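You operate a simulated robot arm through the tools that you are given. There is no shell and no other tool.

You run a simulated robot arm. Do the job below in one go: nothing can be reset, and whatever is moved stays where it is left.

TASK
Dip the blue brush and the dabber in the water tin and put them back. Set down upright: blue brush, dabber.

It is judged by the outcome, as a careful person would: the job done as asked, and still so three seconds after it is handed in. It fails if anything else is knocked over, pushed out of place, dropped, spilled or broken.

THE ROBOT
A 7-joint arm with a two-finger parallel gripper, fixed in place. Base frame: the origin is on the floor under the middle of its stand, x ahead of it, y to its left, z up; the work surface is at about z = 0.86. Lengths are in m, angles in degrees, forces in N, time in s.
It reaches about 1.372 m from its shoulder. Its first joint turns from -149.0 to 149.0 degrees. Payload 3.43 kg.
Tool frame: the origin (TCP) lies between the finger pads and is the grasp point; the fingertips stand 0.03 m ahead of it; z points along the fingers, y is the line along which they close. Largest opening 0.094 m; finger width 0.028, thickness 0.01; the body of the gripper, 0.05 by 0.096 m, starts 0.055 m behind the TCP.
Orientation is that of the tool frame in the base frame, as a unit quaternion [x, y, z, w]. With the fingers straight down and closing along the base's y, the tool's x points along the base's -x, its y along +y and its z along -z.

THE INTERFACE
- The arm moves only by the tool step_arm. Its argument "targets" is one flat list of numbers, 7 for each row, row after row: the shift along the tool's x, y, z in mm, then the turn, a rotation vector about the tool's x, y, z in degrees, then the gripper command, from -1 (fully open) to 1 (shut), values between in proportion. In form: [dx, dy, dz, wx, wy, wz, hand, dx, dy, dz, wx, wy, wz, hand, ...]. A call has 1 to 20 rows; each row is the pose to reach, as a shift and turn from the pose commanded when the call began, along the tool's axes at that moment. Rows are played at 5 a second. More than 0.05 m and 8.6 degrees between two rows, or a gripper value outside its range, and nothing of the call is played. Where a pose cannot be reached the arm comes as near as it can. A force on the tool above 40 N (or 10 N above the force at the start of the call, whichever is more), or a blocked arm, ends the call early, and 0.2 s more pass. The fingers move at their own pace (about 0.045 m/s each) and stop on an object; they squeeze with about 28 N. The grip force told is the motor's: it shows also when the fingers shut on nothing. Time passes only in rows, and 0.2 s behind the last, so rows that repeat a pose let the fingers close. The reply holds the time, the measured pose of the TCP, the force on the tool along the base axes, the opening and the grip force, in the units named above and with some noise, with the torque about the TCP (base axes, N m) and any sound that the robot's microphone picked up, and new pictures: "views" is both (left out), scene, wrist or none.
- Cameras (640 x 400 px; columns grow to the right, rows downward): "scene" is fixed at [0.0514, 0.5017, 1.4677]; the picture's right is [0.27, -0.96, 0.00], its down [-0.42, -0.12, -0.90] and it looks along [0.86, 0.24, -0.44] (base axes); focal length 341 px, centre (320, 200). "wrist" rides on the gripper at [0.076, 0.014, -0.102] in the tool frame; the picture's right is [-0.18, 0.98, 0.00], its down [-0.75, -0.14, -0.64] and it looks along [-0.63, -0.12, 0.77] (tool axes); focal length 243 px, centre (320, 200).
- point_at(camera, pixels): for up to 12 pixels [column, row] of the newest picture of that camera ("zoom" is the newest enlarged one), the place [x, y, z] in the base frame of the surface seen there, good to about 0.003 m. The clock stands still meanwhile.
- close_up(camera, box): a new picture of the part [left, top, right, bottom] of that camera's present view, enlarged. The clock stands still meanwhile.
- finish_job(): hands the job in; it is judged then, once.

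Leave the gripper open and the arm clear of the work at the hand-in unless told otherwise.

The tools are called after "Request:" by a JSON object that holds its "fn" and its "kwargs". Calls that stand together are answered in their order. step_arm: Moves the arm, as the interface text tells. Its arguments: {"type":"object","properties":{"targets":{"type":"array"},"views":{"type":"string","enum":["both","scene","wrist","none"]}},"required":["targets"]} The other tools are called the same way: point_at (camera, pixels) gives the place of the surface under pixels of a picture; close_up (camera, box) takes an enlarged picture of a part of a camera's view; finish_job () hands the job in.

At the start:

```text
time_s: 0.0
position: [0.916, 0.3708, 1.2552]
tool_rot: [0.0, 1.0, 0.003, 0.005]
force: [0.1, 0.5, -0.8]
torque: [-0.01, 0.04, 0.0]
opening: 0.0942
gripper_force: 0.0
```

scene: 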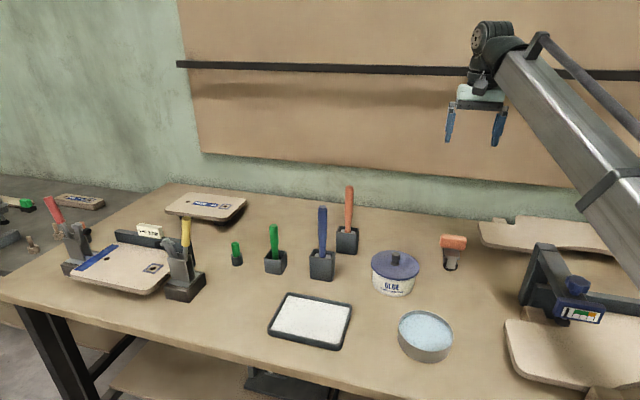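
wrist: 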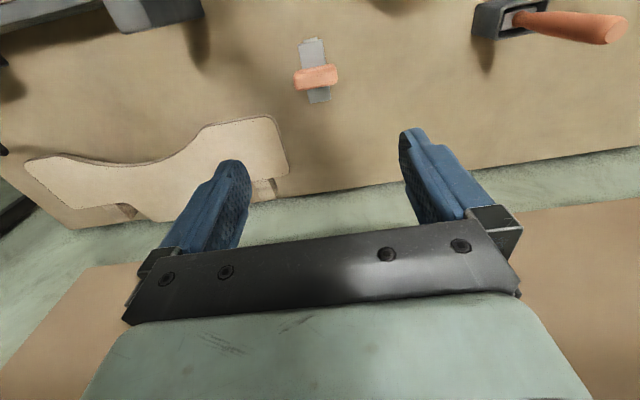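

I see a bench with several items: a blue-handled tool in a dark block near (322,245), green ones near (275,250) and (237,252), an orange-handled one near (347,220), an orange-topped item near (452,250), a glue pot, a water tin near (425,335), and a white tray. I'll take enlarged views to identify them.

Request:
{"fn": "close_up", "kwargs": {"camera": "scene", "box": [220, 170, 380, 300]}}

Request:
{"fn": "close_up", "kwargs": {"camera": "scene", "box": [350, 220, 510, 370]}}

Request:
{"fn": "close_up", "kwargs": {"camera": "scene", "box": [40, 180, 260, 310]}}

```text
3.08 times, centred on (300, 235) of scene
```

zoom: 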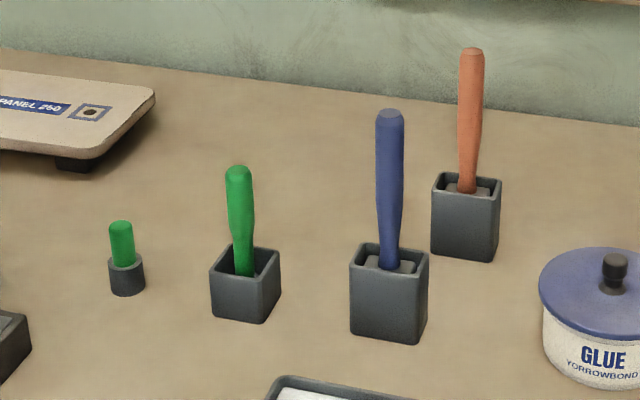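

```text
2.67 times, centred on (430, 295) of scene
```

zoom: 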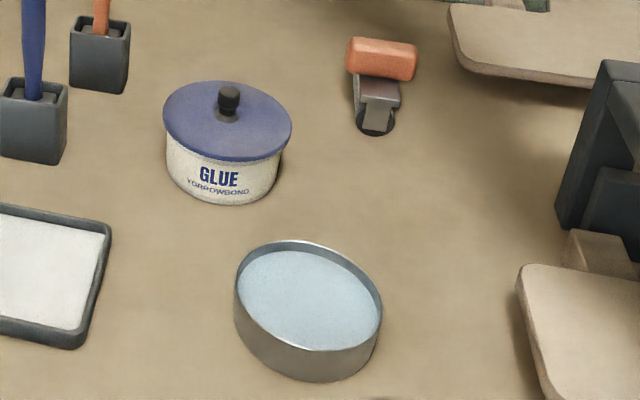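

```text
2.91 times, centred on (150, 245) of scene
```

zoom: 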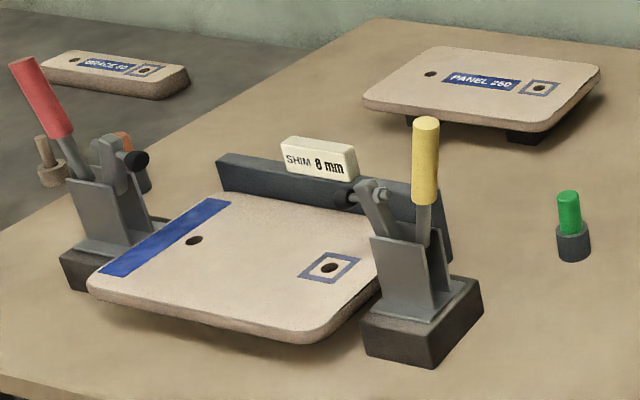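

The short green item at (237,252) may be the dabber; I'll look closer at it, at the green one in the box, and at the orange-topped item.

Request:
{"fn": "close_up", "kwargs": {"camera": "scene", "box": [220, 215, 300, 280]}}

Request:
{"fn": "close_up", "kwargs": {"camera": "scene", "box": [420, 220, 500, 285]}}

Request:
{"fn": "close_up", "kwargs": {"camera": "scene", "box": [0, 180, 110, 260]}}

Request:
{"fn": "point_at", "kwargs": {"camera": "scene", "pixels": [[237, 244], [237, 262], [274, 228], [274, 268], [323, 210], [321, 270], [349, 190], [346, 245], [425, 330], [401, 330], [451, 340], [425, 352]]}}

```text
6.15 times, centred on (260, 248) of scene
```

zoom: 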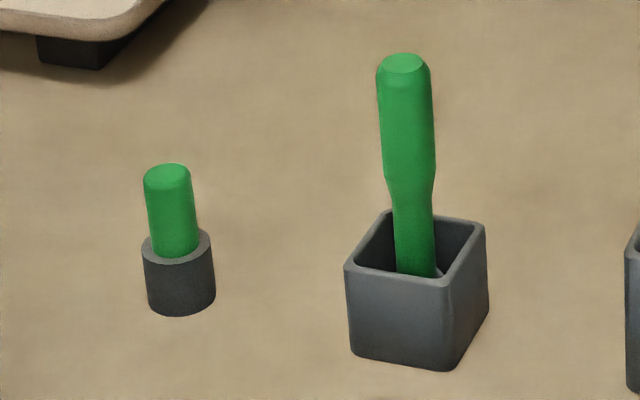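

```text
6.15 times, centred on (460, 252) of scene
```

zoom: 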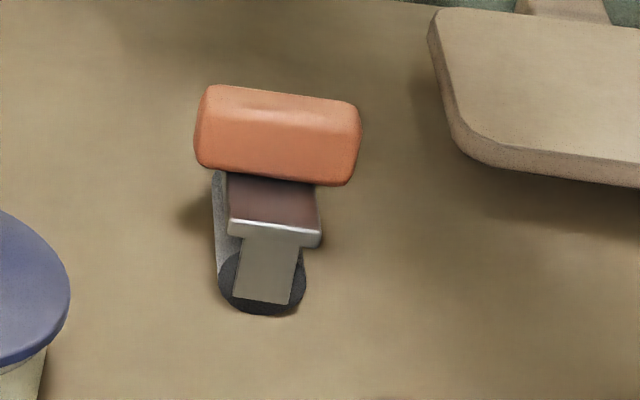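

```text
5.00 times, centred on (55, 220) of scene
```

zoom: 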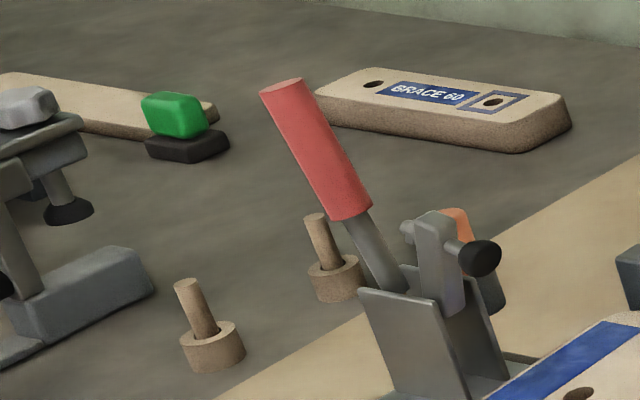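

```text
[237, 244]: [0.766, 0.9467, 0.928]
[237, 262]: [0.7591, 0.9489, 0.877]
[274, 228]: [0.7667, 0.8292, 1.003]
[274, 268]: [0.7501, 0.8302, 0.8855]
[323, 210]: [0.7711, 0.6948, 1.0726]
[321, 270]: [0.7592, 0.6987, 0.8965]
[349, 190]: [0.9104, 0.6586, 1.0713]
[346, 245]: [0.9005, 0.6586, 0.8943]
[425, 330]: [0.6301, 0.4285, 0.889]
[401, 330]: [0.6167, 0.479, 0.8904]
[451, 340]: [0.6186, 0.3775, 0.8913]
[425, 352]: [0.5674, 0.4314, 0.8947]
```

Next I measure key points: the blue brush and holder, the dabber candidate (dark head with green handle), the tin's rim and water, and the far green block at (20,203).

Request:
{"fn": "point_at", "kwargs": {"camera": "scene", "pixels": [[25, 203], [20, 210], [452, 242], [452, 265], [425, 313], [425, 348], [399, 325], [452, 330], [424, 320], [310, 320], [310, 345], [396, 270]]}}

Request:
{"fn": "close_up", "kwargs": {"camera": "scene", "box": [385, 300, 465, 365]}}

Request:
{"fn": "close_up", "kwargs": {"camera": "scene", "box": [290, 200, 370, 290]}}

```text
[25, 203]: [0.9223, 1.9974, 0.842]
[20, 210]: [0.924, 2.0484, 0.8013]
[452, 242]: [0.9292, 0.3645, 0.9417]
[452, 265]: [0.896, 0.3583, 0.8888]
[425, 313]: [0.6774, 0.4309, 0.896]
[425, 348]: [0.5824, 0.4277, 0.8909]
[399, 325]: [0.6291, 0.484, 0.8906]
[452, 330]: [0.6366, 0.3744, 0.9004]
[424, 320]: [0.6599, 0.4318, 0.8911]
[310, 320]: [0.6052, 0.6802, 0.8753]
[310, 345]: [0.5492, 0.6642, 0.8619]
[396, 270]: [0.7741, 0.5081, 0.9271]
```

```text
6.15 times, centred on (425, 332) of scene
```

zoom: 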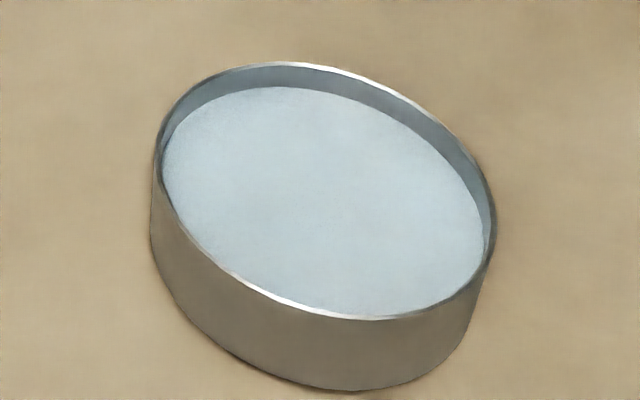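

```text
4.44 times, centred on (330, 245) of scene
```

zoom: 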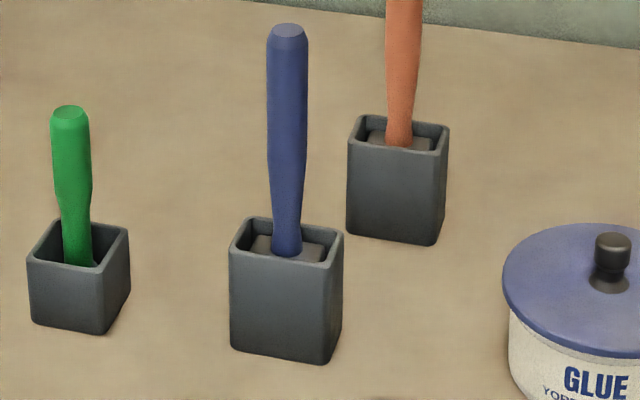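

The zoom now shows the blue brush; I read its handle top (287,32), edges at rows 80/180, its base (287,250), block (262,243), and the holder rim corners.

Request:
{"fn": "point_at", "kwargs": {"camera": "zoom", "pixels": [[287, 31], [287, 60], [270, 80], [305, 80], [287, 120], [287, 180], [287, 245], [262, 245], [250, 218], [341, 238], [232, 251], [324, 265]]}}

Request:
{"fn": "point_at", "kwargs": {"camera": "zoom", "pixels": [[232, 340], [322, 360], [338, 320], [315, 257], [300, 235], [400, 140], [352, 125], [447, 130], [68, 115], [75, 255], [30, 260], [125, 232]]}}

Request:
{"fn": "close_up", "kwargs": {"camera": "scene", "box": [222, 232, 254, 272]}}

```text
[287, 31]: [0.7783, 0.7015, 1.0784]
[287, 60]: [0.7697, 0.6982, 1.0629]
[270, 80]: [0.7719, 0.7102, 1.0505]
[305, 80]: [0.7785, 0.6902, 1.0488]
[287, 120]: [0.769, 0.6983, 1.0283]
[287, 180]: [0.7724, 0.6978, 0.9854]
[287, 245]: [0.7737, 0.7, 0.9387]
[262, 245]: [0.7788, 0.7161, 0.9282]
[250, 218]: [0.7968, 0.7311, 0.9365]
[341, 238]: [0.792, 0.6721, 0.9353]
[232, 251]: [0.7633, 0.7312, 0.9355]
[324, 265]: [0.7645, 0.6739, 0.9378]
```

```text
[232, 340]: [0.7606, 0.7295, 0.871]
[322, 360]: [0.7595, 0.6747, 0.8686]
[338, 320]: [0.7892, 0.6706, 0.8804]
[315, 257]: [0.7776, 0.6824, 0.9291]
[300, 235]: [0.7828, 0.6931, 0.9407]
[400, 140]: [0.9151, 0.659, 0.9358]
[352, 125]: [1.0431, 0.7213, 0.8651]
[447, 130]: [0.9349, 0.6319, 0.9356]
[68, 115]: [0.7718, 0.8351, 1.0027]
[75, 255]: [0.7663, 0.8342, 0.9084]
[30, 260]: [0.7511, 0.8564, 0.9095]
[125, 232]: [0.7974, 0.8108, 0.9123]
```

```text
10.00 times, centred on (238, 252) of scene
```

zoom: 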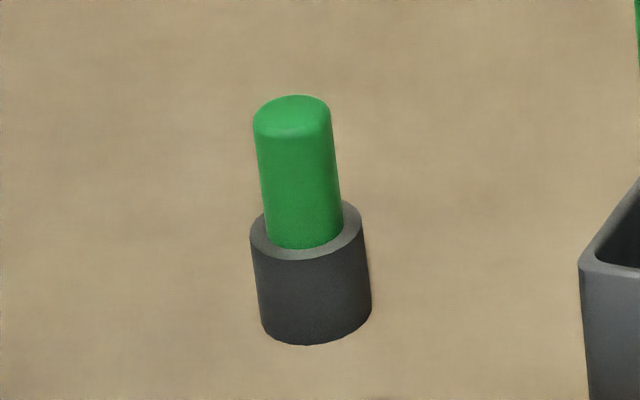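

The short green item looks like a handle on a dark round head, while the green one in the box needs a look from above before I choose. I'll move the open hand at its present height (clear of everything, tops at 1.08) to about (0.45, 0.85) so the wrist camera looks over both.

Request:
{"fn": "step_arm", "kwargs": {"targets": [31, 32, 0, 0, 0, 0, -1, 62, 64, 0, 0, 0, 0, -1, 93, 96, 0, 0, 0, 0, -1, 124, 128, 0, 0, 0, 0, -1, 155, 160, 0, 0, 0, 0, -1, 186, 192, 0, 0, 0, 0, -1, 217, 224, 0, 0, 0, 0, -1, 248, 256, 0, 0, 0, 0, -1, 279, 288, 0, 0, 0, 0, -1, 310, 320, 0, 0, 0, 0, -1, 341, 352, 0, 0, 0, 0, -1, 372, 384, 0, 0, 0, 0, -1, 403, 416, 0, 0, 0, 0, -1, 434, 448, 0, 0, 0, 0, -1, 465, 480, 0, 0, 0, 0, -1], "views": "both"}}

```text
time_s: 3.2
position: [0.4516, 0.8514, 1.2552]
tool_rot: [0.001, 1.0, 0.004, 0.006]
force: [-0.9, 0.3, 0.4]
torque: [0.05, 0.0, -0.02]
opening: 0.094
gripper_force: 0.1
out of reach, approached as far as the arm can: row 2, 3, 4, 5, 6, 7, 8, 9, 10, 11, 12
```

scene: 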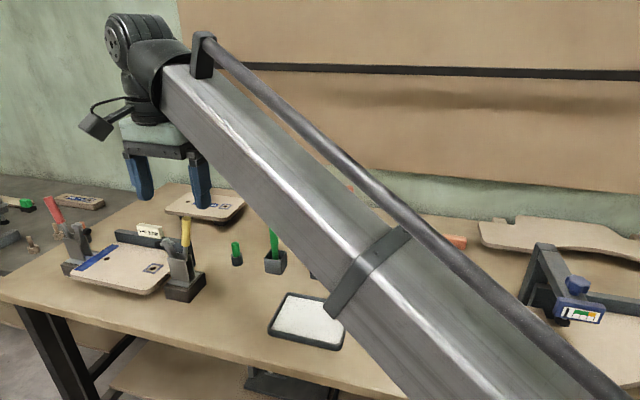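
wrist: 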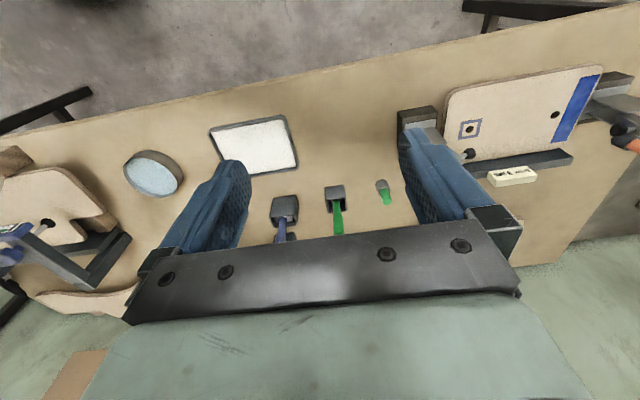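

I can now see the green box at (337,195), the short green item at (383,190) and the blue one at (285,210) in the wrist view. I'll enlarge that region.

Request:
{"fn": "close_up", "kwargs": {"camera": "wrist", "box": [260, 170, 410, 250]}}

Request:
{"fn": "close_up", "kwargs": {"camera": "wrist", "box": [320, 170, 400, 240]}}

```text
4.27 times, centred on (335, 210) of wrist
```

zoom: 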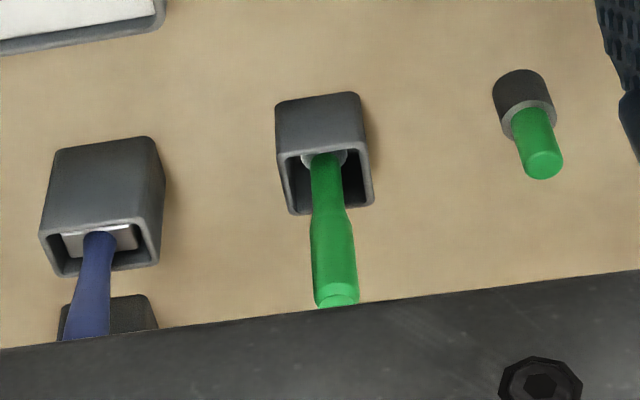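

```text
5.71 times, centred on (360, 205) of wrist
```

zoom: 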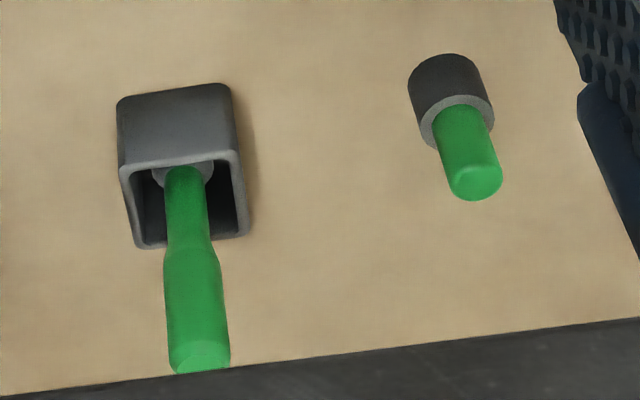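

The green one in the box has a round metal ferrule, so it is another brush; the short green handle on a dark solid head standing on the bench is the dabber. I measure the dabber in this zoom: handle top (475,190), ring (430,130)/(490,120), head (450,75); plus table points near it and the green brush.

Request:
{"fn": "point_at", "kwargs": {"camera": "zoom", "pixels": [[475, 187], [453, 180], [499, 175], [470, 150], [440, 130], [492, 115], [426, 135], [491, 130], [445, 70], [445, 40], [412, 75], [480, 65]]}}

Request:
{"fn": "point_at", "kwargs": {"camera": "wrist", "pixels": [[150, 178], [125, 170], [150, 152], [178, 180], [155, 197], [165, 157], [128, 158], [182, 170], [285, 215], [283, 200], [300, 100], [400, 150]]}}

Request:
{"fn": "close_up", "kwargs": {"camera": "wrist", "box": [100, 135, 210, 210]}}

```text
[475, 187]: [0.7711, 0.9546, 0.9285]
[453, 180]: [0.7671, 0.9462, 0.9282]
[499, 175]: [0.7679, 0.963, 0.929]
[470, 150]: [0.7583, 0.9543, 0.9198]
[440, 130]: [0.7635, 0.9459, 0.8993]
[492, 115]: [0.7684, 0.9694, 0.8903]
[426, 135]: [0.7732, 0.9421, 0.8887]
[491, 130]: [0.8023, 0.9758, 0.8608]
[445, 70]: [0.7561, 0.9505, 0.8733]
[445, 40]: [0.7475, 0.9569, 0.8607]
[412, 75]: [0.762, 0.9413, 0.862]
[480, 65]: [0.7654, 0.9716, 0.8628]
```

```text
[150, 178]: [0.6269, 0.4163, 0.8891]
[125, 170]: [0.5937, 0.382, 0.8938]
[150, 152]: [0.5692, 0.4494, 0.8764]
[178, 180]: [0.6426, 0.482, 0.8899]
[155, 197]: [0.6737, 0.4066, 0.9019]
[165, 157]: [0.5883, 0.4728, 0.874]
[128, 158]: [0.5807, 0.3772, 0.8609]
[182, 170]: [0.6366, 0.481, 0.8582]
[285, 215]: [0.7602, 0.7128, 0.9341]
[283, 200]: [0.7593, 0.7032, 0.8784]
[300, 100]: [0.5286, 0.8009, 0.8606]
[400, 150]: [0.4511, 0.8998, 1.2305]
```

```text
5.33 times, centred on (155, 172) of wrist
```

zoom: 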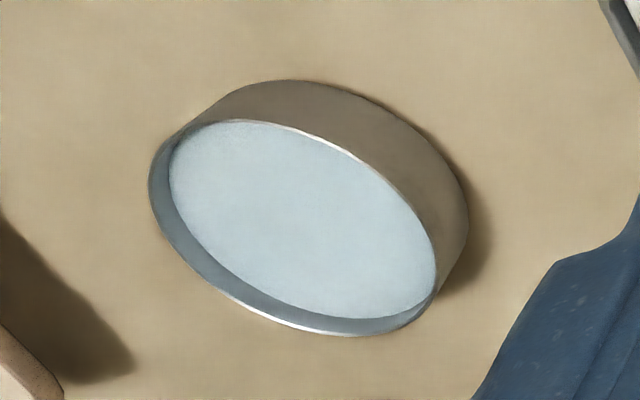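

The zoom shows the tin: I measure rim points around it and the water level to fit its centre and height.

Request:
{"fn": "point_at", "kwargs": {"camera": "zoom", "pixels": [[151, 185], [165, 225], [220, 290], [290, 325], [380, 331], [430, 300], [437, 270], [405, 205], [340, 150], [250, 121], [185, 132], [300, 220]]}}

Request:
{"fn": "point_at", "kwargs": {"camera": "zoom", "pixels": [[200, 160], [400, 300], [250, 290], [180, 180], [350, 315], [425, 270]]}}

```text
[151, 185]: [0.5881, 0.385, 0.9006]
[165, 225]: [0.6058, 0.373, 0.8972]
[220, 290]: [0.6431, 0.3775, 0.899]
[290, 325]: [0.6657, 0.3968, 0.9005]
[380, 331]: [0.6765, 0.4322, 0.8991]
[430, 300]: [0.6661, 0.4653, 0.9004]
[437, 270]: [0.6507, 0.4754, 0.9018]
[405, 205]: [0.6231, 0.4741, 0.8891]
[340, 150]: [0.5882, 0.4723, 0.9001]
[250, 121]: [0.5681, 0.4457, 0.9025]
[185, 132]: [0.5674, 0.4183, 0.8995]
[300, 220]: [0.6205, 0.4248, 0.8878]
```

```text
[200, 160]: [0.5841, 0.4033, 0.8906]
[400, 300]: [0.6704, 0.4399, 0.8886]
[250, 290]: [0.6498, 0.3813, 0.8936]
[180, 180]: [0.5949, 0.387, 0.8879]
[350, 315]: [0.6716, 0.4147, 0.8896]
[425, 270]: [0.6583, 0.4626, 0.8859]
```

Readings: tin rim z≈0.900, water ≈0.888, centre ≈(0.622, 0.427), radius ≈0.055. Blue brush handle centre ≈(0.780, 0.700), top ≈1.08. Dabber ≈(0.769, 0.953), top ≈0.930, head 0.86–0.889. I now move over the blue brush at about z 1.20, slowly, also levelling the hand's small tilt.

Request:
{"fn": "step_arm", "kwargs": {"targets": [-22, -10, 3.5, 0.03, 0.04, 0, -1, -44, -20, 7, 0.06, 0.09, 0, -1, -66, -30, 10.5, 0.09, 0.13, 0, -1, -88, -40, 14, 0.12, 0.17, 0, -1, -110, -50, 17.5, 0.15, 0.22, 0, -1, -132, -60, 21, 0.18, 0.26, 0, -1, -154, -70, 24.5, 0.21, 0.3, 0, -1, -176, -80, 28, 0.24, 0.34, 0, -1, -198, -90, 31.5, 0.27, 0.39, 0, -1, -220, -100, 35, 0.3, 0.43, 0, -1, -242, -110, 38.5, 0.33, 0.47, 0, -1, -264, -120, 42, 0.36, 0.52, 0, -1, -286, -130, 45.5, 0.39, 0.56, 0, -1, -308, -140, 49, 0.42, 0.6, 0, -1, -328, -151, 52, 0.45, 0.65, 0, -1], "views": "both"}}

```text
time_s: 6.4
position: [0.7808, 0.6999, 1.2034]
tool_rot: [0.0, 1.0, -0.001, 0.0]
force: [0.2, 0.2, 0.6]
torque: [-0.02, -0.03, 0.01]
opening: 0.0939
gripper_force: 0.1
```

scene: 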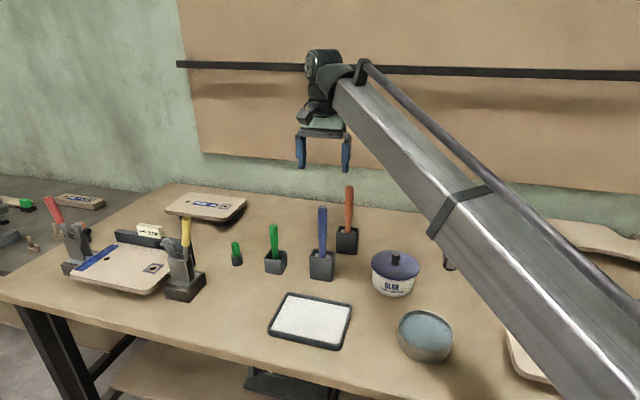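
wrist: 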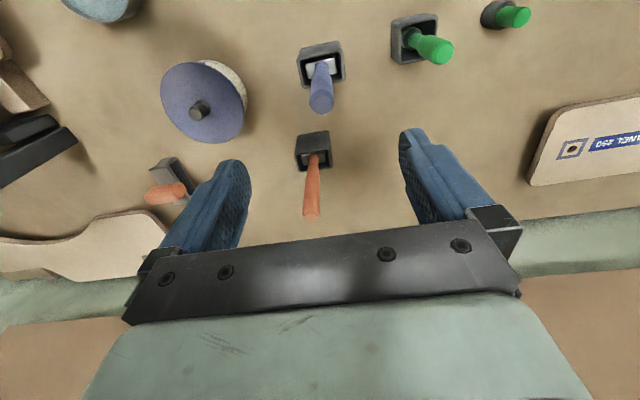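

The hand is level and above the blue brush, which shows in the wrist view at (320,80). I'll enlarge it and measure the handle top and holder.

Request:
{"fn": "close_up", "kwargs": {"camera": "wrist", "box": [280, 30, 360, 120]}}

Request:
{"fn": "point_at", "kwargs": {"camera": "wrist", "pixels": [[321, 106], [311, 98], [332, 98], [321, 85], [313, 70], [328, 70], [301, 82], [345, 78], [299, 58], [338, 42], [310, 72], [332, 65]]}}

```text
4.44 times, centred on (320, 75) of wrist
```

zoom: 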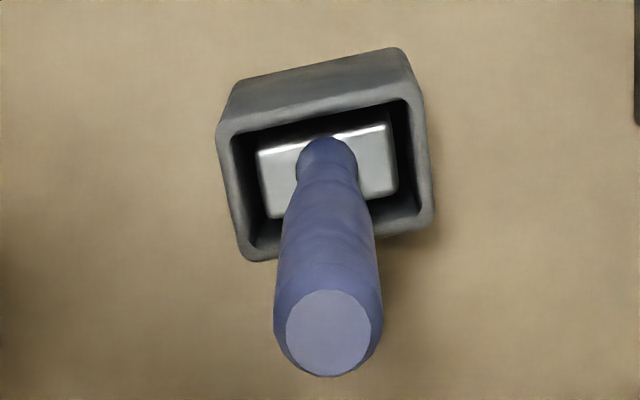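

```text
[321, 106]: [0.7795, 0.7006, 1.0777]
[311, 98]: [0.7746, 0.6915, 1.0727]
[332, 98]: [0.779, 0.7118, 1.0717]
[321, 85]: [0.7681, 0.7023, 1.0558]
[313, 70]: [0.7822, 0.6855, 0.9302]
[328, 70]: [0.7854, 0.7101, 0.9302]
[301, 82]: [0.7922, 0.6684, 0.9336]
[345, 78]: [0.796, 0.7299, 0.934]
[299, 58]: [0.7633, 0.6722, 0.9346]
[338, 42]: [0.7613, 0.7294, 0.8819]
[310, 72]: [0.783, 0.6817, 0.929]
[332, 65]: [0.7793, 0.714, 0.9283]
```

Handle centre reads (0.780, 0.701), top 1.078; the ferrule has a few mm play in the holder. I go down 158 mm to TCP z≈1.045 with the hand open.

Request:
{"fn": "step_arm", "kwargs": {"targets": [0, 1, 16, 0, 0, 0, -1, 0, 1, 32, 0, 0, 0, -1, 0, 1, 48, 0, 0, 0, -1, 0, 1, 64, 0, 0, 0, -1, 0, 1, 80, 0, 0, 0, -1, 0, 1, 96, 0, 0, 0, -1, 0, 1, 112, 0, 0, 0, -1, 0, 1, 128, 0, 0, 0, -1, 0, 1, 144, 0, 0, 0, -1, 0, 1, 158, 0, 0, 0, -1, 0, 1, 158, 0, 0, 0, -1], "views": "both"}}

```text
time_s: 8.8
position: [0.7794, 0.6994, 1.0454]
tool_rot: [0.0, 1.0, -0.002, 0.001]
force: [0.3, -0.1, 0.1]
torque: [0.01, -0.02, -0.01]
opening: 0.094
gripper_force: 0.1
```

scene: 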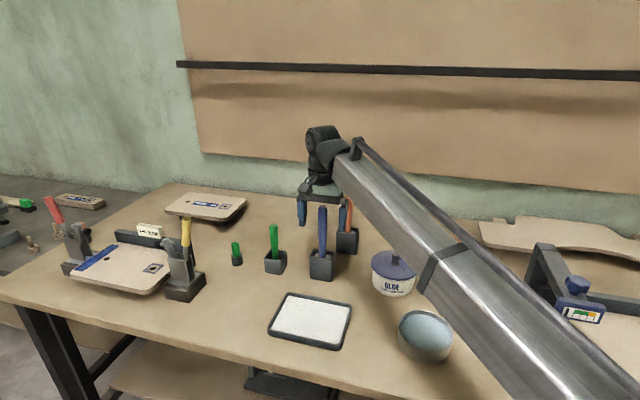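
wrist: 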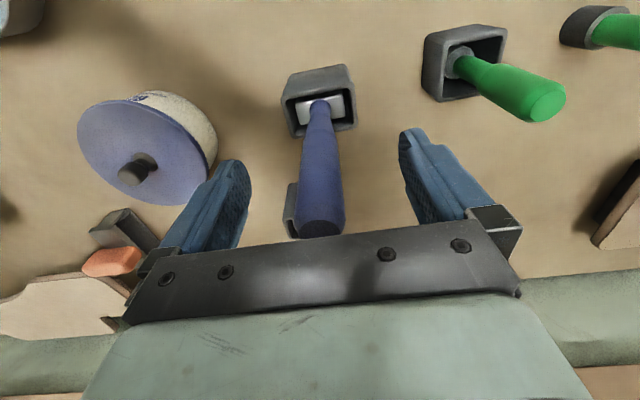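

The handle stands between the fingers. I narrow the opening to about 28 mm first to check the centring before squeezing.

Request:
{"fn": "step_arm", "kwargs": {"targets": [0, 0, 0, 0, 0, 0, 0.0, 0, 0, 0, 0, 0, 0, 0.2, 0, 0, 0, 0, 0, 0, 0.4, 0, 0, 0, 0, 0, 0, 0.4, 0, 0, 0, 0, 0, 0, 0.4, 0, 0, 0, 0, 0, 0, 0.4], "views": "both"}}

Request:
{"fn": "close_up", "kwargs": {"camera": "wrist", "box": [240, 60, 420, 250]}}

```text
time_s: 10.2
position: [0.7787, 0.7012, 1.0449]
tool_rot: [0.0, 1.0, -0.003, -0.001]
force: [0.3, -0.1, 0.4]
torque: [-0.01, -0.02, 0.02]
opening: 0.0281
gripper_force: 0.0
```

scene: 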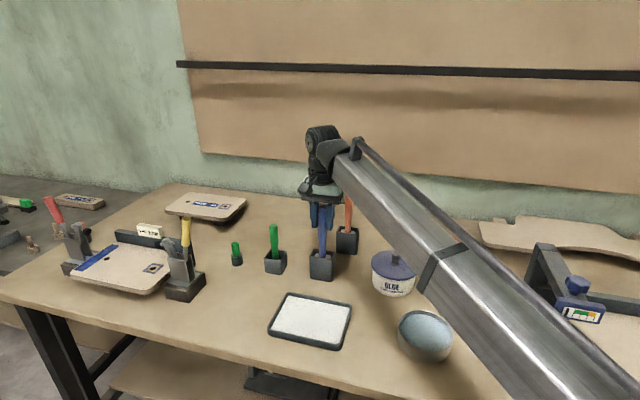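
wrist: 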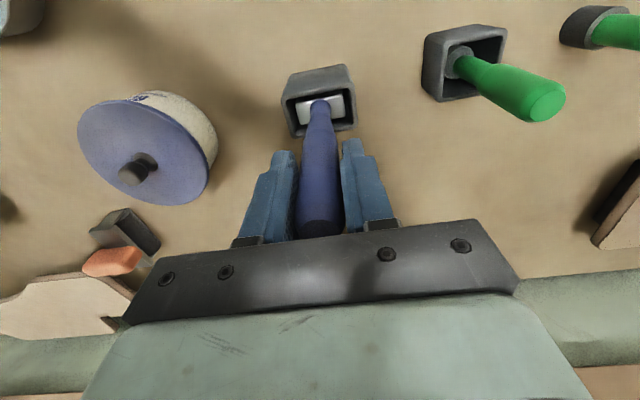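

```text
2.11 times, centred on (330, 155) of wrist
```

zoom: 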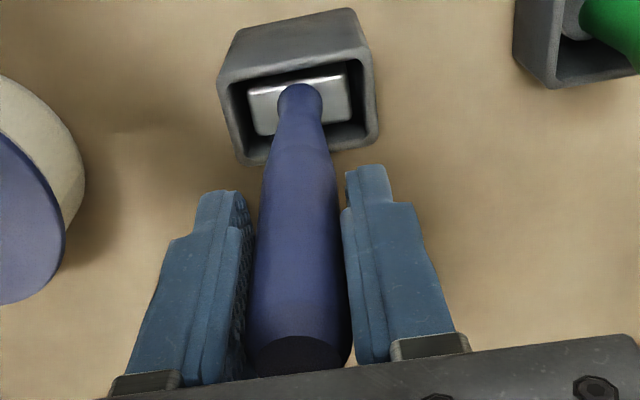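

The handle is well centred between the pads. I now close fully and hold for the squeeze to settle.

Request:
{"fn": "step_arm", "kwargs": {"targets": [0, 0, 0, 0, 0, 0, 0.5, 0, 0, 0, 0, 0, 0, 0.6, 0, 0, 0, 0, 0, 0, 0.8, 0, 0, 0, 0, 0, 0, 1, 0, 0, 0, 0, 0, 0, 1, 0, 0, 0, 0, 0, 0, 1], "views": "wrist"}}

```text
time_s: 11.6
position: [0.7786, 0.7006, 1.0457]
tool_rot: [0.0, 1.0, -0.002, 0.0]
force: [0.0, 0.8, -0.2]
torque: [0.09, 0.0, 0.01]
opening: 0.0229
gripper_force: 28.3
```

wrist: 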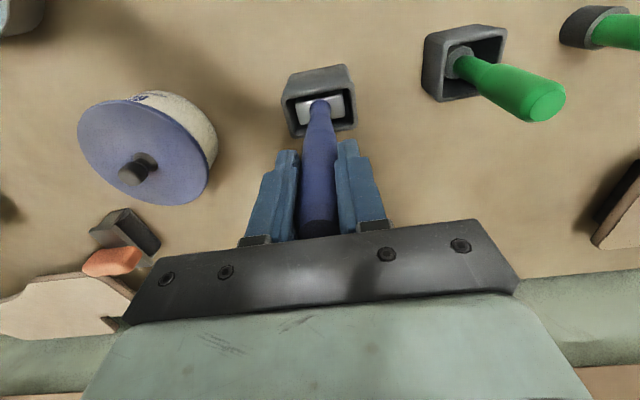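

The brush is held at 22.9 mm with 28 N. I lift it straight up slowly, 170 mm, watching the force.

Request:
{"fn": "step_arm", "kwargs": {"targets": [0, 0, -5, 0, 0, 0, 1, 0, 0, -10, 0, 0, 0, 1, 0, 0, -18, 0, 0, 0, 1, 0, 0, -26, 0, 0, 0, 1, 0, 0, -34, 0, 0, 0, 1, 0, 0, -42, 0, 0, 0, 1, 0, 0, -50, 0, 0, 0, 1, 0, 0, -58, 0, 0, 0, 1, 0, 0, -66, 0, 0, 0, 1, 0, 0, -74, 0, 0, 0, 1, 0, 0, -84, 0, 0, 0, 1, 0, 0, -94, 0, 0, 0, 1, 0, 0, -104, 0, 0, 0, 1, 0, 0, -116, 0, 0, 0, 1, 0, 0, -128, 0, 0, 0, 1, 0, 0, -140, 0, 0, 0, 1, 0, 0, -150, 0, 0, 0, 1, 0, 0, -160, 0, 0, 0, 1, 0, 0, -170, 0, 0, 0, 1], "views": "both"}}

Request:
{"fn": "close_up", "kwargs": {"camera": "scene", "box": [270, 120, 400, 290]}}

```text
time_s: 15.6
position: [0.7806, 0.6993, 1.2132]
tool_rot: [0.0, 1.0, -0.001, 0.0]
force: [0.3, 0.4, -0.4]
torque: [0.0, 0.01, 0.02]
opening: 0.023
gripper_force: 27.8
```

scene: 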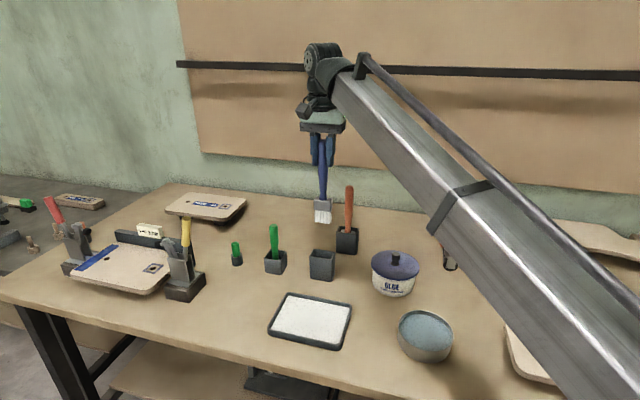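
wrist: 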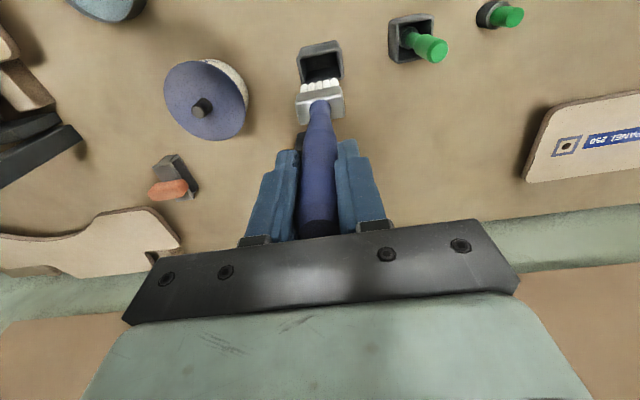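

```text
2.35 times, centred on (335, 205) of scene
```

zoom: 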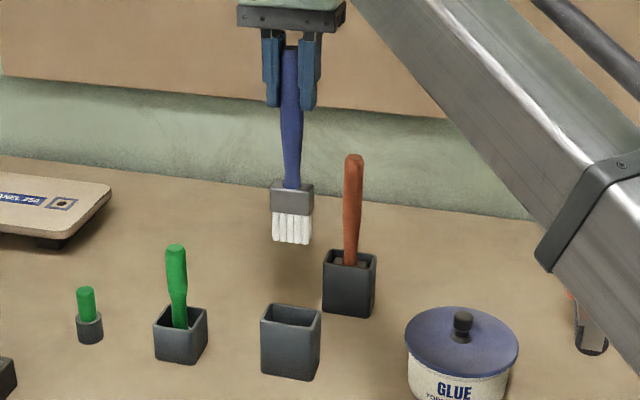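

The brush is out, holder undisturbed. I measure the bristle tips at zoom (291,240), ferrule (292,200), handle (290,150), and the holder rim.

Request:
{"fn": "point_at", "kwargs": {"camera": "zoom", "pixels": [[280, 238], [291, 238], [303, 240], [275, 205], [310, 208], [292, 200], [291, 170], [290, 130], [263, 315], [318, 320], [270, 306], [300, 378]]}}

Request:
{"fn": "close_up", "kwargs": {"camera": "wrist", "box": [270, 30, 370, 130]}}

```text
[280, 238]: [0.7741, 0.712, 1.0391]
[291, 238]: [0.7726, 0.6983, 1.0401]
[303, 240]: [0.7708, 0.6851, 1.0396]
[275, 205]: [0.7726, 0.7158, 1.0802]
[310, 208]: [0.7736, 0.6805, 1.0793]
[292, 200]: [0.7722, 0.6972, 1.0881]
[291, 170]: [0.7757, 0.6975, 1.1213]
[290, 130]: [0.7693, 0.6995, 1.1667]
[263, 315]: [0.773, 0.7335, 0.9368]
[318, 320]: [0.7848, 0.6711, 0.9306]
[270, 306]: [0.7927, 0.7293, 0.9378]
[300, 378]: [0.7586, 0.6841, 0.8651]
```

```text
4.00 times, centred on (320, 80) of wrist
```

zoom: 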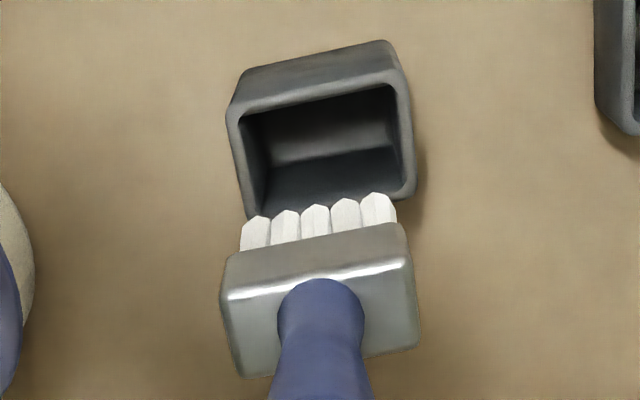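

Bristle tips sit 0.176 m below the TCP (at 1.037 now), so in the holder they were at about 0.869. I carry the brush at this height to over the tin centre (0.622, 0.427).

Request:
{"fn": "step_arm", "kwargs": {"targets": [12, -21, 0, 0, 0, 0, 1, 24, -42, 0, 0, 0, 0, 1, 37, -63, 0, 0, 0, 0, 1, 49, -84, 0, 0, 0, 0, 1, 61, -105, 0, 0, 0, 0, 1, 73, -126, 0, 0, 0, 0, 1, 85, -147, 0, 0, 0, 0, 1, 98, -168, 0, 0, 0, 0, 1, 110, -189, 0, 0, 0, 0, 1, 122, -210, 0, 0, 0, 0, 1, 134, -231, 0, 0, 0, 0, 1, 146, -252, 0, 0, 0, 0, 1, 158, -272, 0, 0, 0, 0, 1, 158, -272, 0, 0, 0, 0, 1], "views": "both"}}

```text
time_s: 18.6
position: [0.6363, 0.4389, 1.1799]
tool_rot: [0.0, 1.0, 0.012, 0.018]
force: [-0.2, 0.4, -0.4]
torque: [0.02, 0.01, 0.01]
opening: 0.023
gripper_force: 28.1
out of reach, approached as far as the arm can: row 7, 8, 9, 10, 11, 12, 13, 14
```

scene: 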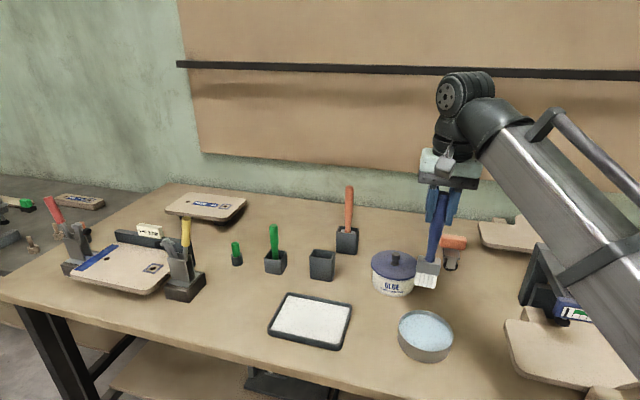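
wrist: 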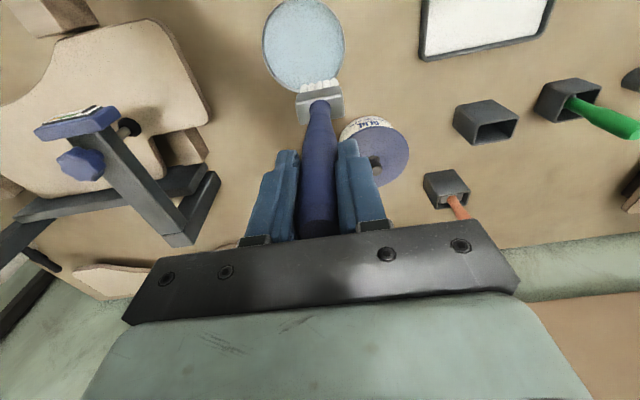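

The arm could not keep that height so close in: it stopped at (0.636, 0.439, 1.180) with a slight tilt (≈2.5°). Lower heights near the base seem to be reachable, and the tips (≈1.00) are well above the tin rim (0.90). I go down a little, 50 mm, and see how the pose settles.

Request:
{"fn": "step_arm", "kwargs": {"targets": [0, 0, 12, 0, 0, 0, 1, 0, 0, 25, 0, 0, 0, 1, 0, 0, 37, 0, 0, 0, 1, 0, 0, 50, 0, 0, 0, 1, 0, 0, 50, 0, 0, 0, 1], "views": "both"}}

```text
time_s: 19.8
position: [0.6383, 0.4393, 1.1298]
tool_rot: [-0.001, 1.0, -0.001, 0.0]
force: [-0.1, 0.0, -1.7]
torque: [0.0, 0.02, -0.01]
opening: 0.023
gripper_force: 28.8
out of reach, approached as far as the arm can: row 1, 2
```

scene: 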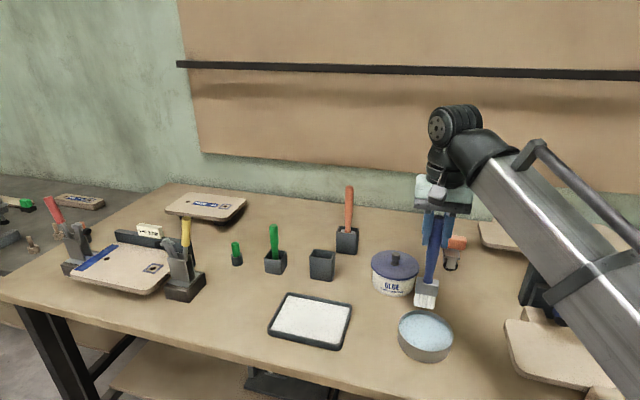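
wrist: 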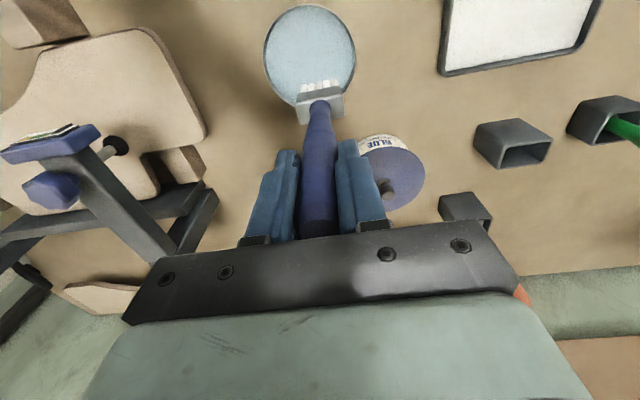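

The hand is level again at (0.638, 0.439, 1.130). I shift to the tin centre (16 mm, −12 mm) and lower to TCP z≈1.048, putting the bristle tips near 0.872, about 16 mm under water and clear of the tin floor.

Request:
{"fn": "step_arm", "kwargs": {"targets": [8, -6, 8, 0, 0, 0, 1, 16, -12, 16, 0, 0, 0, 1, 16, -12, 26, 0, 0, 0, 1, 16, -12, 36, 0, 0, 0, 1, 16, -12, 46, 0, 0, 0, 1, 16, -12, 54, 0, 0, 0, 1, 16, -12, 62, 0, 0, 0, 1, 16, -12, 68, 0, 0, 0, 1, 16, -12, 73, 0, 0, 0, 1, 16, -12, 78, 0, 0, 0, 1, 16, -12, 82, 0, 0, 0, 1, 16, -12, 82, 0, 0, 0, 1, 16, -12, 82, 0, 0, 0, 1], "views": "both"}}

Request:
{"fn": "close_up", "kwargs": {"camera": "scene", "box": [380, 230, 480, 370]}}

Request:
{"fn": "close_up", "kwargs": {"camera": "wrist", "box": [240, 0, 400, 140]}}

```text
time_s: 22.6
position: [0.6208, 0.4267, 1.0486]
tool_rot: [0.0, 1.0, 0.0, 0.0]
force: [0.7, 0.2, 20.2]
torque: [0.07, -0.12, 0.06]
opening: 0.0229
gripper_force: 27.9
```

scene: 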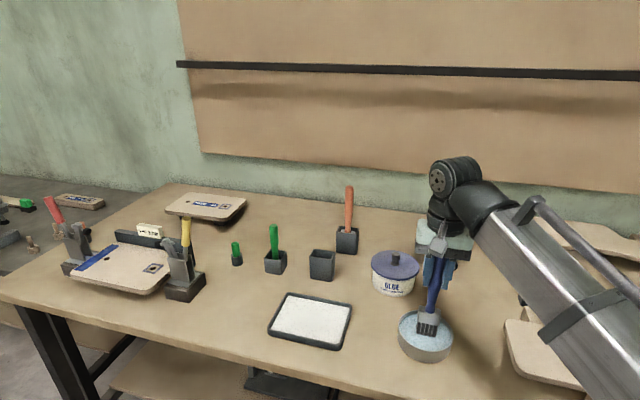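
wrist: 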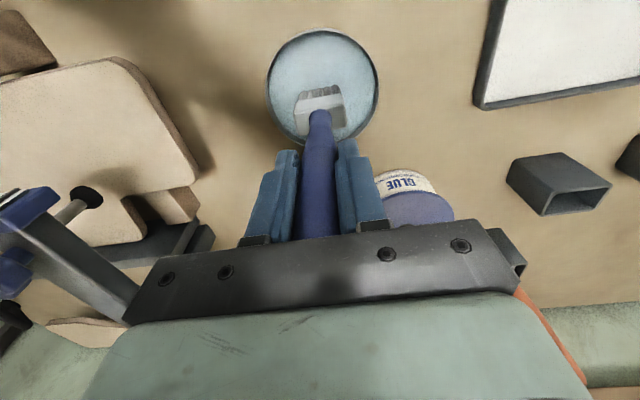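

```text
2.86 times, centred on (430, 300) of scene
```

zoom: 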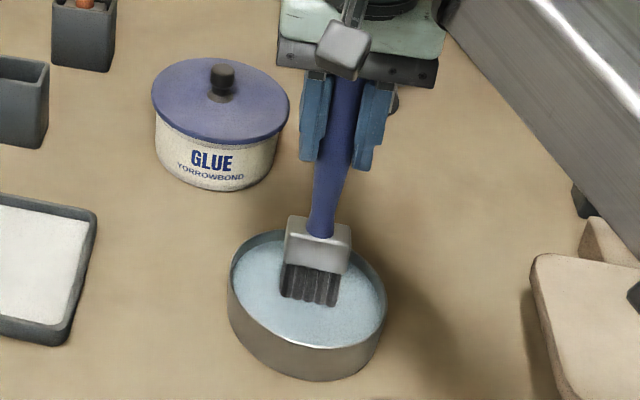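

```text
2.86 times, centred on (320, 70) of wrist
```

zoom: 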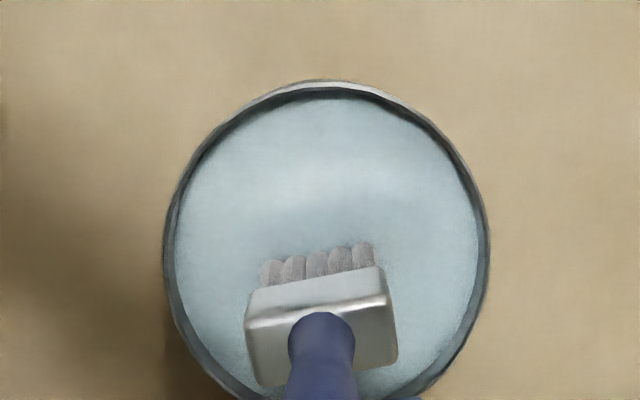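

The bristles turned dark (wet) and the force reads 20 N upward, so the tips touched the tin floor. The dip is done; I raise it 60 mm straight up and hold over the tin to drip, then check the grip.

Request:
{"fn": "step_arm", "kwargs": {"targets": [0, 0, -3, 0, 0, 0, 1, 0, 0, -8, 0, 0, 0, 1, 0, 0, -14, 0, 0, 0, 1, 0, 0, -20, 0, 0, 0, 1, 0, 0, -28, 0, 0, 0, 1, 0, 0, -36, 0, 0, 0, 1, 0, 0, -44, 0, 0, 0, 1, 0, 0, -52, 0, 0, 0, 1, 0, 0, -60, 0, 0, 0, 1, 0, 0, -60, 0, 0, 0, 1, 0, 0, -60, 0, 0, 0, 1, 0, 0, -60, 0, 0, 0, 1, 0, 0, -60, 0, 0, 0, 1], "views": "both"}}

Request:
{"fn": "close_up", "kwargs": {"camera": "scene", "box": [380, 220, 480, 370]}}

Request:
{"fn": "close_up", "kwargs": {"camera": "wrist", "box": [240, 0, 400, 140]}}

```text
time_s: 25.4
position: [0.6226, 0.4273, 1.1078]
tool_rot: [0.0, 1.0, -0.001, 0.0]
force: [0.7, 0.5, -1.1]
torque: [-0.02, -0.01, -0.01]
opening: 0.0231
gripper_force: 27.7
```

scene: 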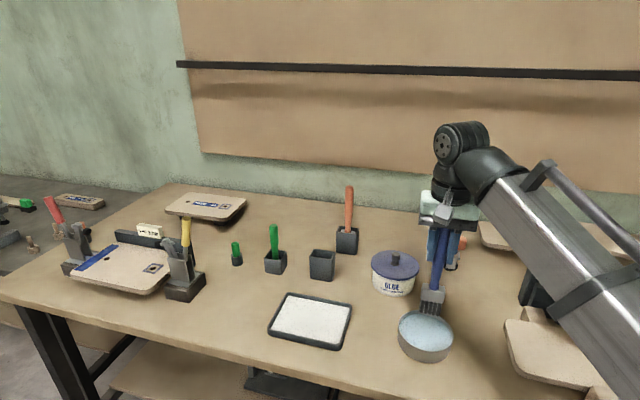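
wrist: 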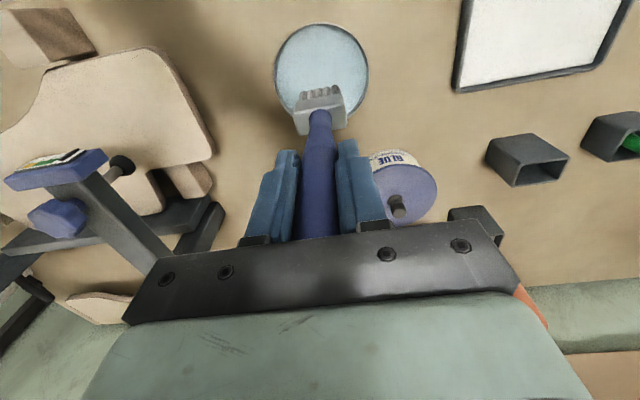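

```text
2.67 times, centred on (430, 295) of scene
```

zoom: 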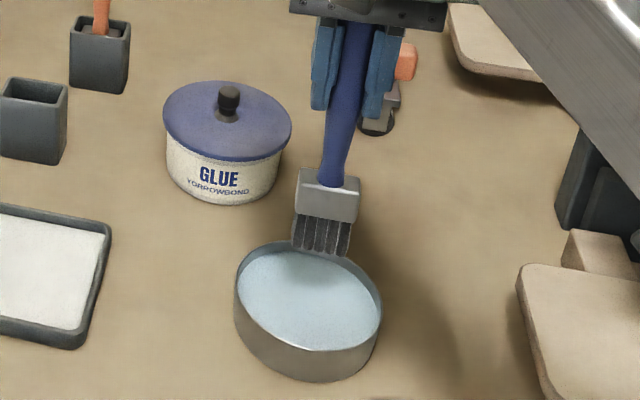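

```text
2.86 times, centred on (320, 70) of wrist
```

zoom: 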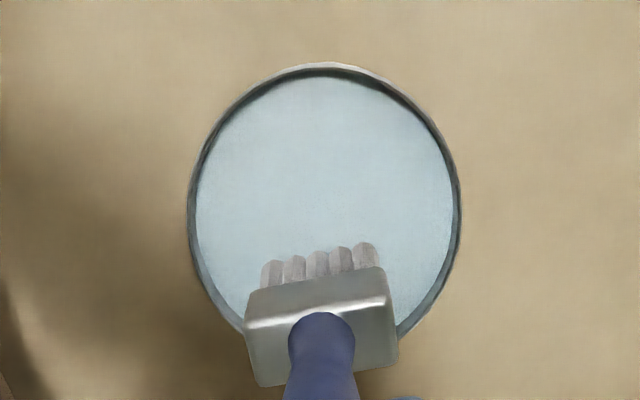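

The brush may have slid up slightly in the grip against the tin floor. I measure tips and ferrule in the wrist and scene views to get the new offset.

Request:
{"fn": "point_at", "kwargs": {"camera": "zoom", "pixels": [[275, 262], [318, 252], [365, 245], [250, 330], [300, 300], [390, 300], [320, 320], [340, 250]]}}

Request:
{"fn": "point_at", "kwargs": {"camera": "scene", "pixels": [[423, 312], [432, 313], [439, 314], [424, 303], [440, 305], [432, 295], [421, 297], [442, 300], [434, 284], [436, 265]]}}

Request:
{"fn": "close_up", "kwargs": {"camera": "scene", "box": [405, 260, 465, 330]}}

```text
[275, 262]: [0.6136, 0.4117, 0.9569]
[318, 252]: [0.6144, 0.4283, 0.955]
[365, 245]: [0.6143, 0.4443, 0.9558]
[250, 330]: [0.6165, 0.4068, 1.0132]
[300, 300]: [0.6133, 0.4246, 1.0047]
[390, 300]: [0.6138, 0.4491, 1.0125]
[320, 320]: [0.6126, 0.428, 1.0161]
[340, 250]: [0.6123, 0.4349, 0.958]
```

```text
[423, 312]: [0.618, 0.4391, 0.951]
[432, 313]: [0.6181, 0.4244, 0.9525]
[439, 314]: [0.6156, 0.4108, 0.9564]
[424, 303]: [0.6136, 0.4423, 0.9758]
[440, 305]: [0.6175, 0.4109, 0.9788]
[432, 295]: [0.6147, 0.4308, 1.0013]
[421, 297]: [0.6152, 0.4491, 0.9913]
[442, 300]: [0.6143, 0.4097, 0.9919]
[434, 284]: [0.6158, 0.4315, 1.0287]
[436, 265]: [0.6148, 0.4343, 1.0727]
```

```text
5.71 times, centred on (435, 295) of scene
```

zoom: 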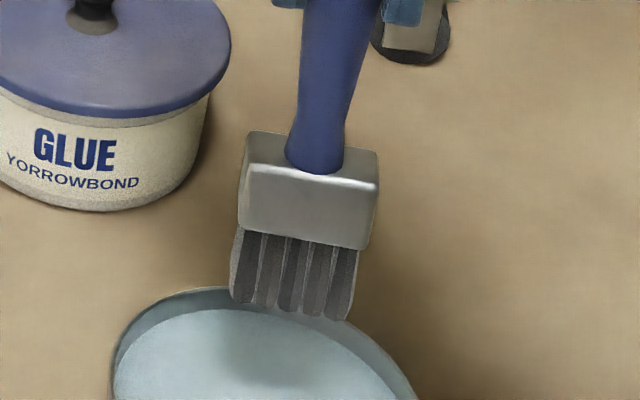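

I read the tips (rows 300–318) and the ferrule top edge in this zoom for a precise offset.

Request:
{"fn": "point_at", "kwargs": {"camera": "zoom", "pixels": [[288, 308], [312, 312], [336, 316], [262, 302], [242, 298], [270, 150], [350, 160], [265, 170], [350, 185], [300, 245], [250, 228], [365, 245]]}}

Request:
{"fn": "point_at", "kwargs": {"camera": "wrist", "pixels": [[300, 108], [338, 100], [310, 120], [335, 115], [298, 125], [345, 115]]}}

```text
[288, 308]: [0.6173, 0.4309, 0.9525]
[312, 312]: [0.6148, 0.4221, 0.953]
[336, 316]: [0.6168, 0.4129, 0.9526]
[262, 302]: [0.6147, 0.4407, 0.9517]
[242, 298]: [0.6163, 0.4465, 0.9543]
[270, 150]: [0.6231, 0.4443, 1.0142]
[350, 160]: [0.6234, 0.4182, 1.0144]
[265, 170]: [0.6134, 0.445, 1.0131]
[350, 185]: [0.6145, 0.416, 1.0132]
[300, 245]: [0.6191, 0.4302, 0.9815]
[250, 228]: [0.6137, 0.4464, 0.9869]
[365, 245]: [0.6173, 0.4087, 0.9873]
```

```text
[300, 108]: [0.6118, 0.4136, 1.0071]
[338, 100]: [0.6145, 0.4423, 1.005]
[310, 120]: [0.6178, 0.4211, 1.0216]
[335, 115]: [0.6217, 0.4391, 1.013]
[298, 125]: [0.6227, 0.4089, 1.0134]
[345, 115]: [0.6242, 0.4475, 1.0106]
```

Ferrule top is now 0.094 below the TCP instead of 0.116: the brush slid up about 21 mm in the grip, because the water surface behaves as firm at ~0.888. It is still upright and wet. I'll lift it slightly while carrying it back over its holder at (0.7793, 0.7004), TCP z≈1.16, and place it 21 mm lower than the first grasp height.

Request:
{"fn": "step_arm", "kwargs": {"targets": [-6, 10, -8, 0, 0, 0, 1, -18, 31, -14, 0, 0, 0, 1, -30, 52, -20, 0, 0, 0, 1, -42, 73, -24, 0, 0, 0, 1, -54, 94, -28, 0, 0, 0, 1, -66, 115, -32, 0, 0, 0, 1, -78, 136, -36, 0, 0, 0, 1, -91, 158, -40, 0, 0, 0, 1, -103, 179, -44, 0, 0, 0, 1, -115, 200, -48, 0, 0, 0, 1, -127, 221, -50, 0, 0, 0, 1, -139, 242, -52, 0, 0, 0, 1, -150, 261, -52, 0, 0, 0, 1, -157.4, 273.3, -52, 0, 0, 0, 1, -157.4, 273.3, -52, 0, 0, 0, 1, -157.4, 273.3, -52, 0, 0, 0, 1], "views": "both"}}

Request:
{"fn": "close_up", "kwargs": {"camera": "wrist", "box": [250, 40, 400, 160]}}

Request:
{"fn": "close_up", "kwargs": {"camera": "scene", "box": [280, 190, 370, 290]}}

```text
time_s: 28.8
position: [0.7795, 0.7006, 1.1588]
tool_rot: [0.0, 1.0, -0.002, 0.001]
force: [0.0, 0.1, -0.4]
torque: [0.01, 0.0, -0.01]
opening: 0.0231
gripper_force: 27.9
```

scene: 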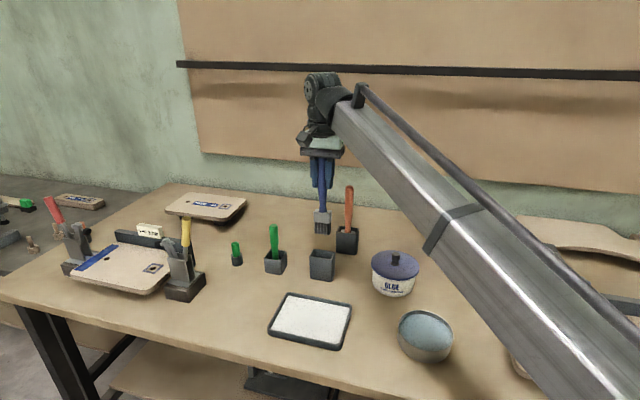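
wrist: 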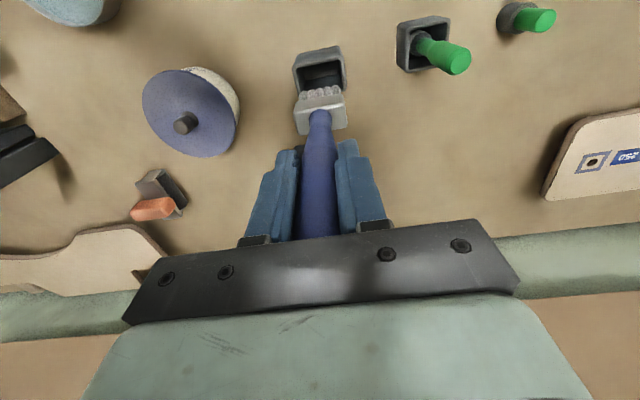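

```text
3.33 times, centred on (325, 100) of wrist
```

zoom: 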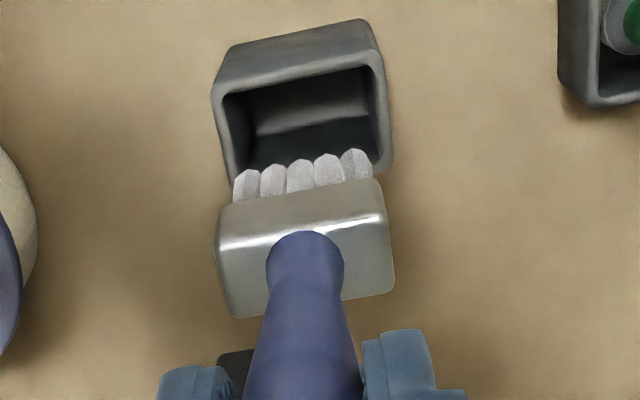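

```text
4.00 times, centred on (325, 240) of scene
```

zoom: 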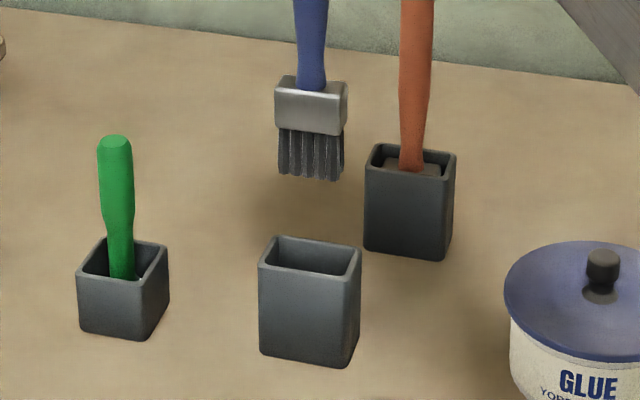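

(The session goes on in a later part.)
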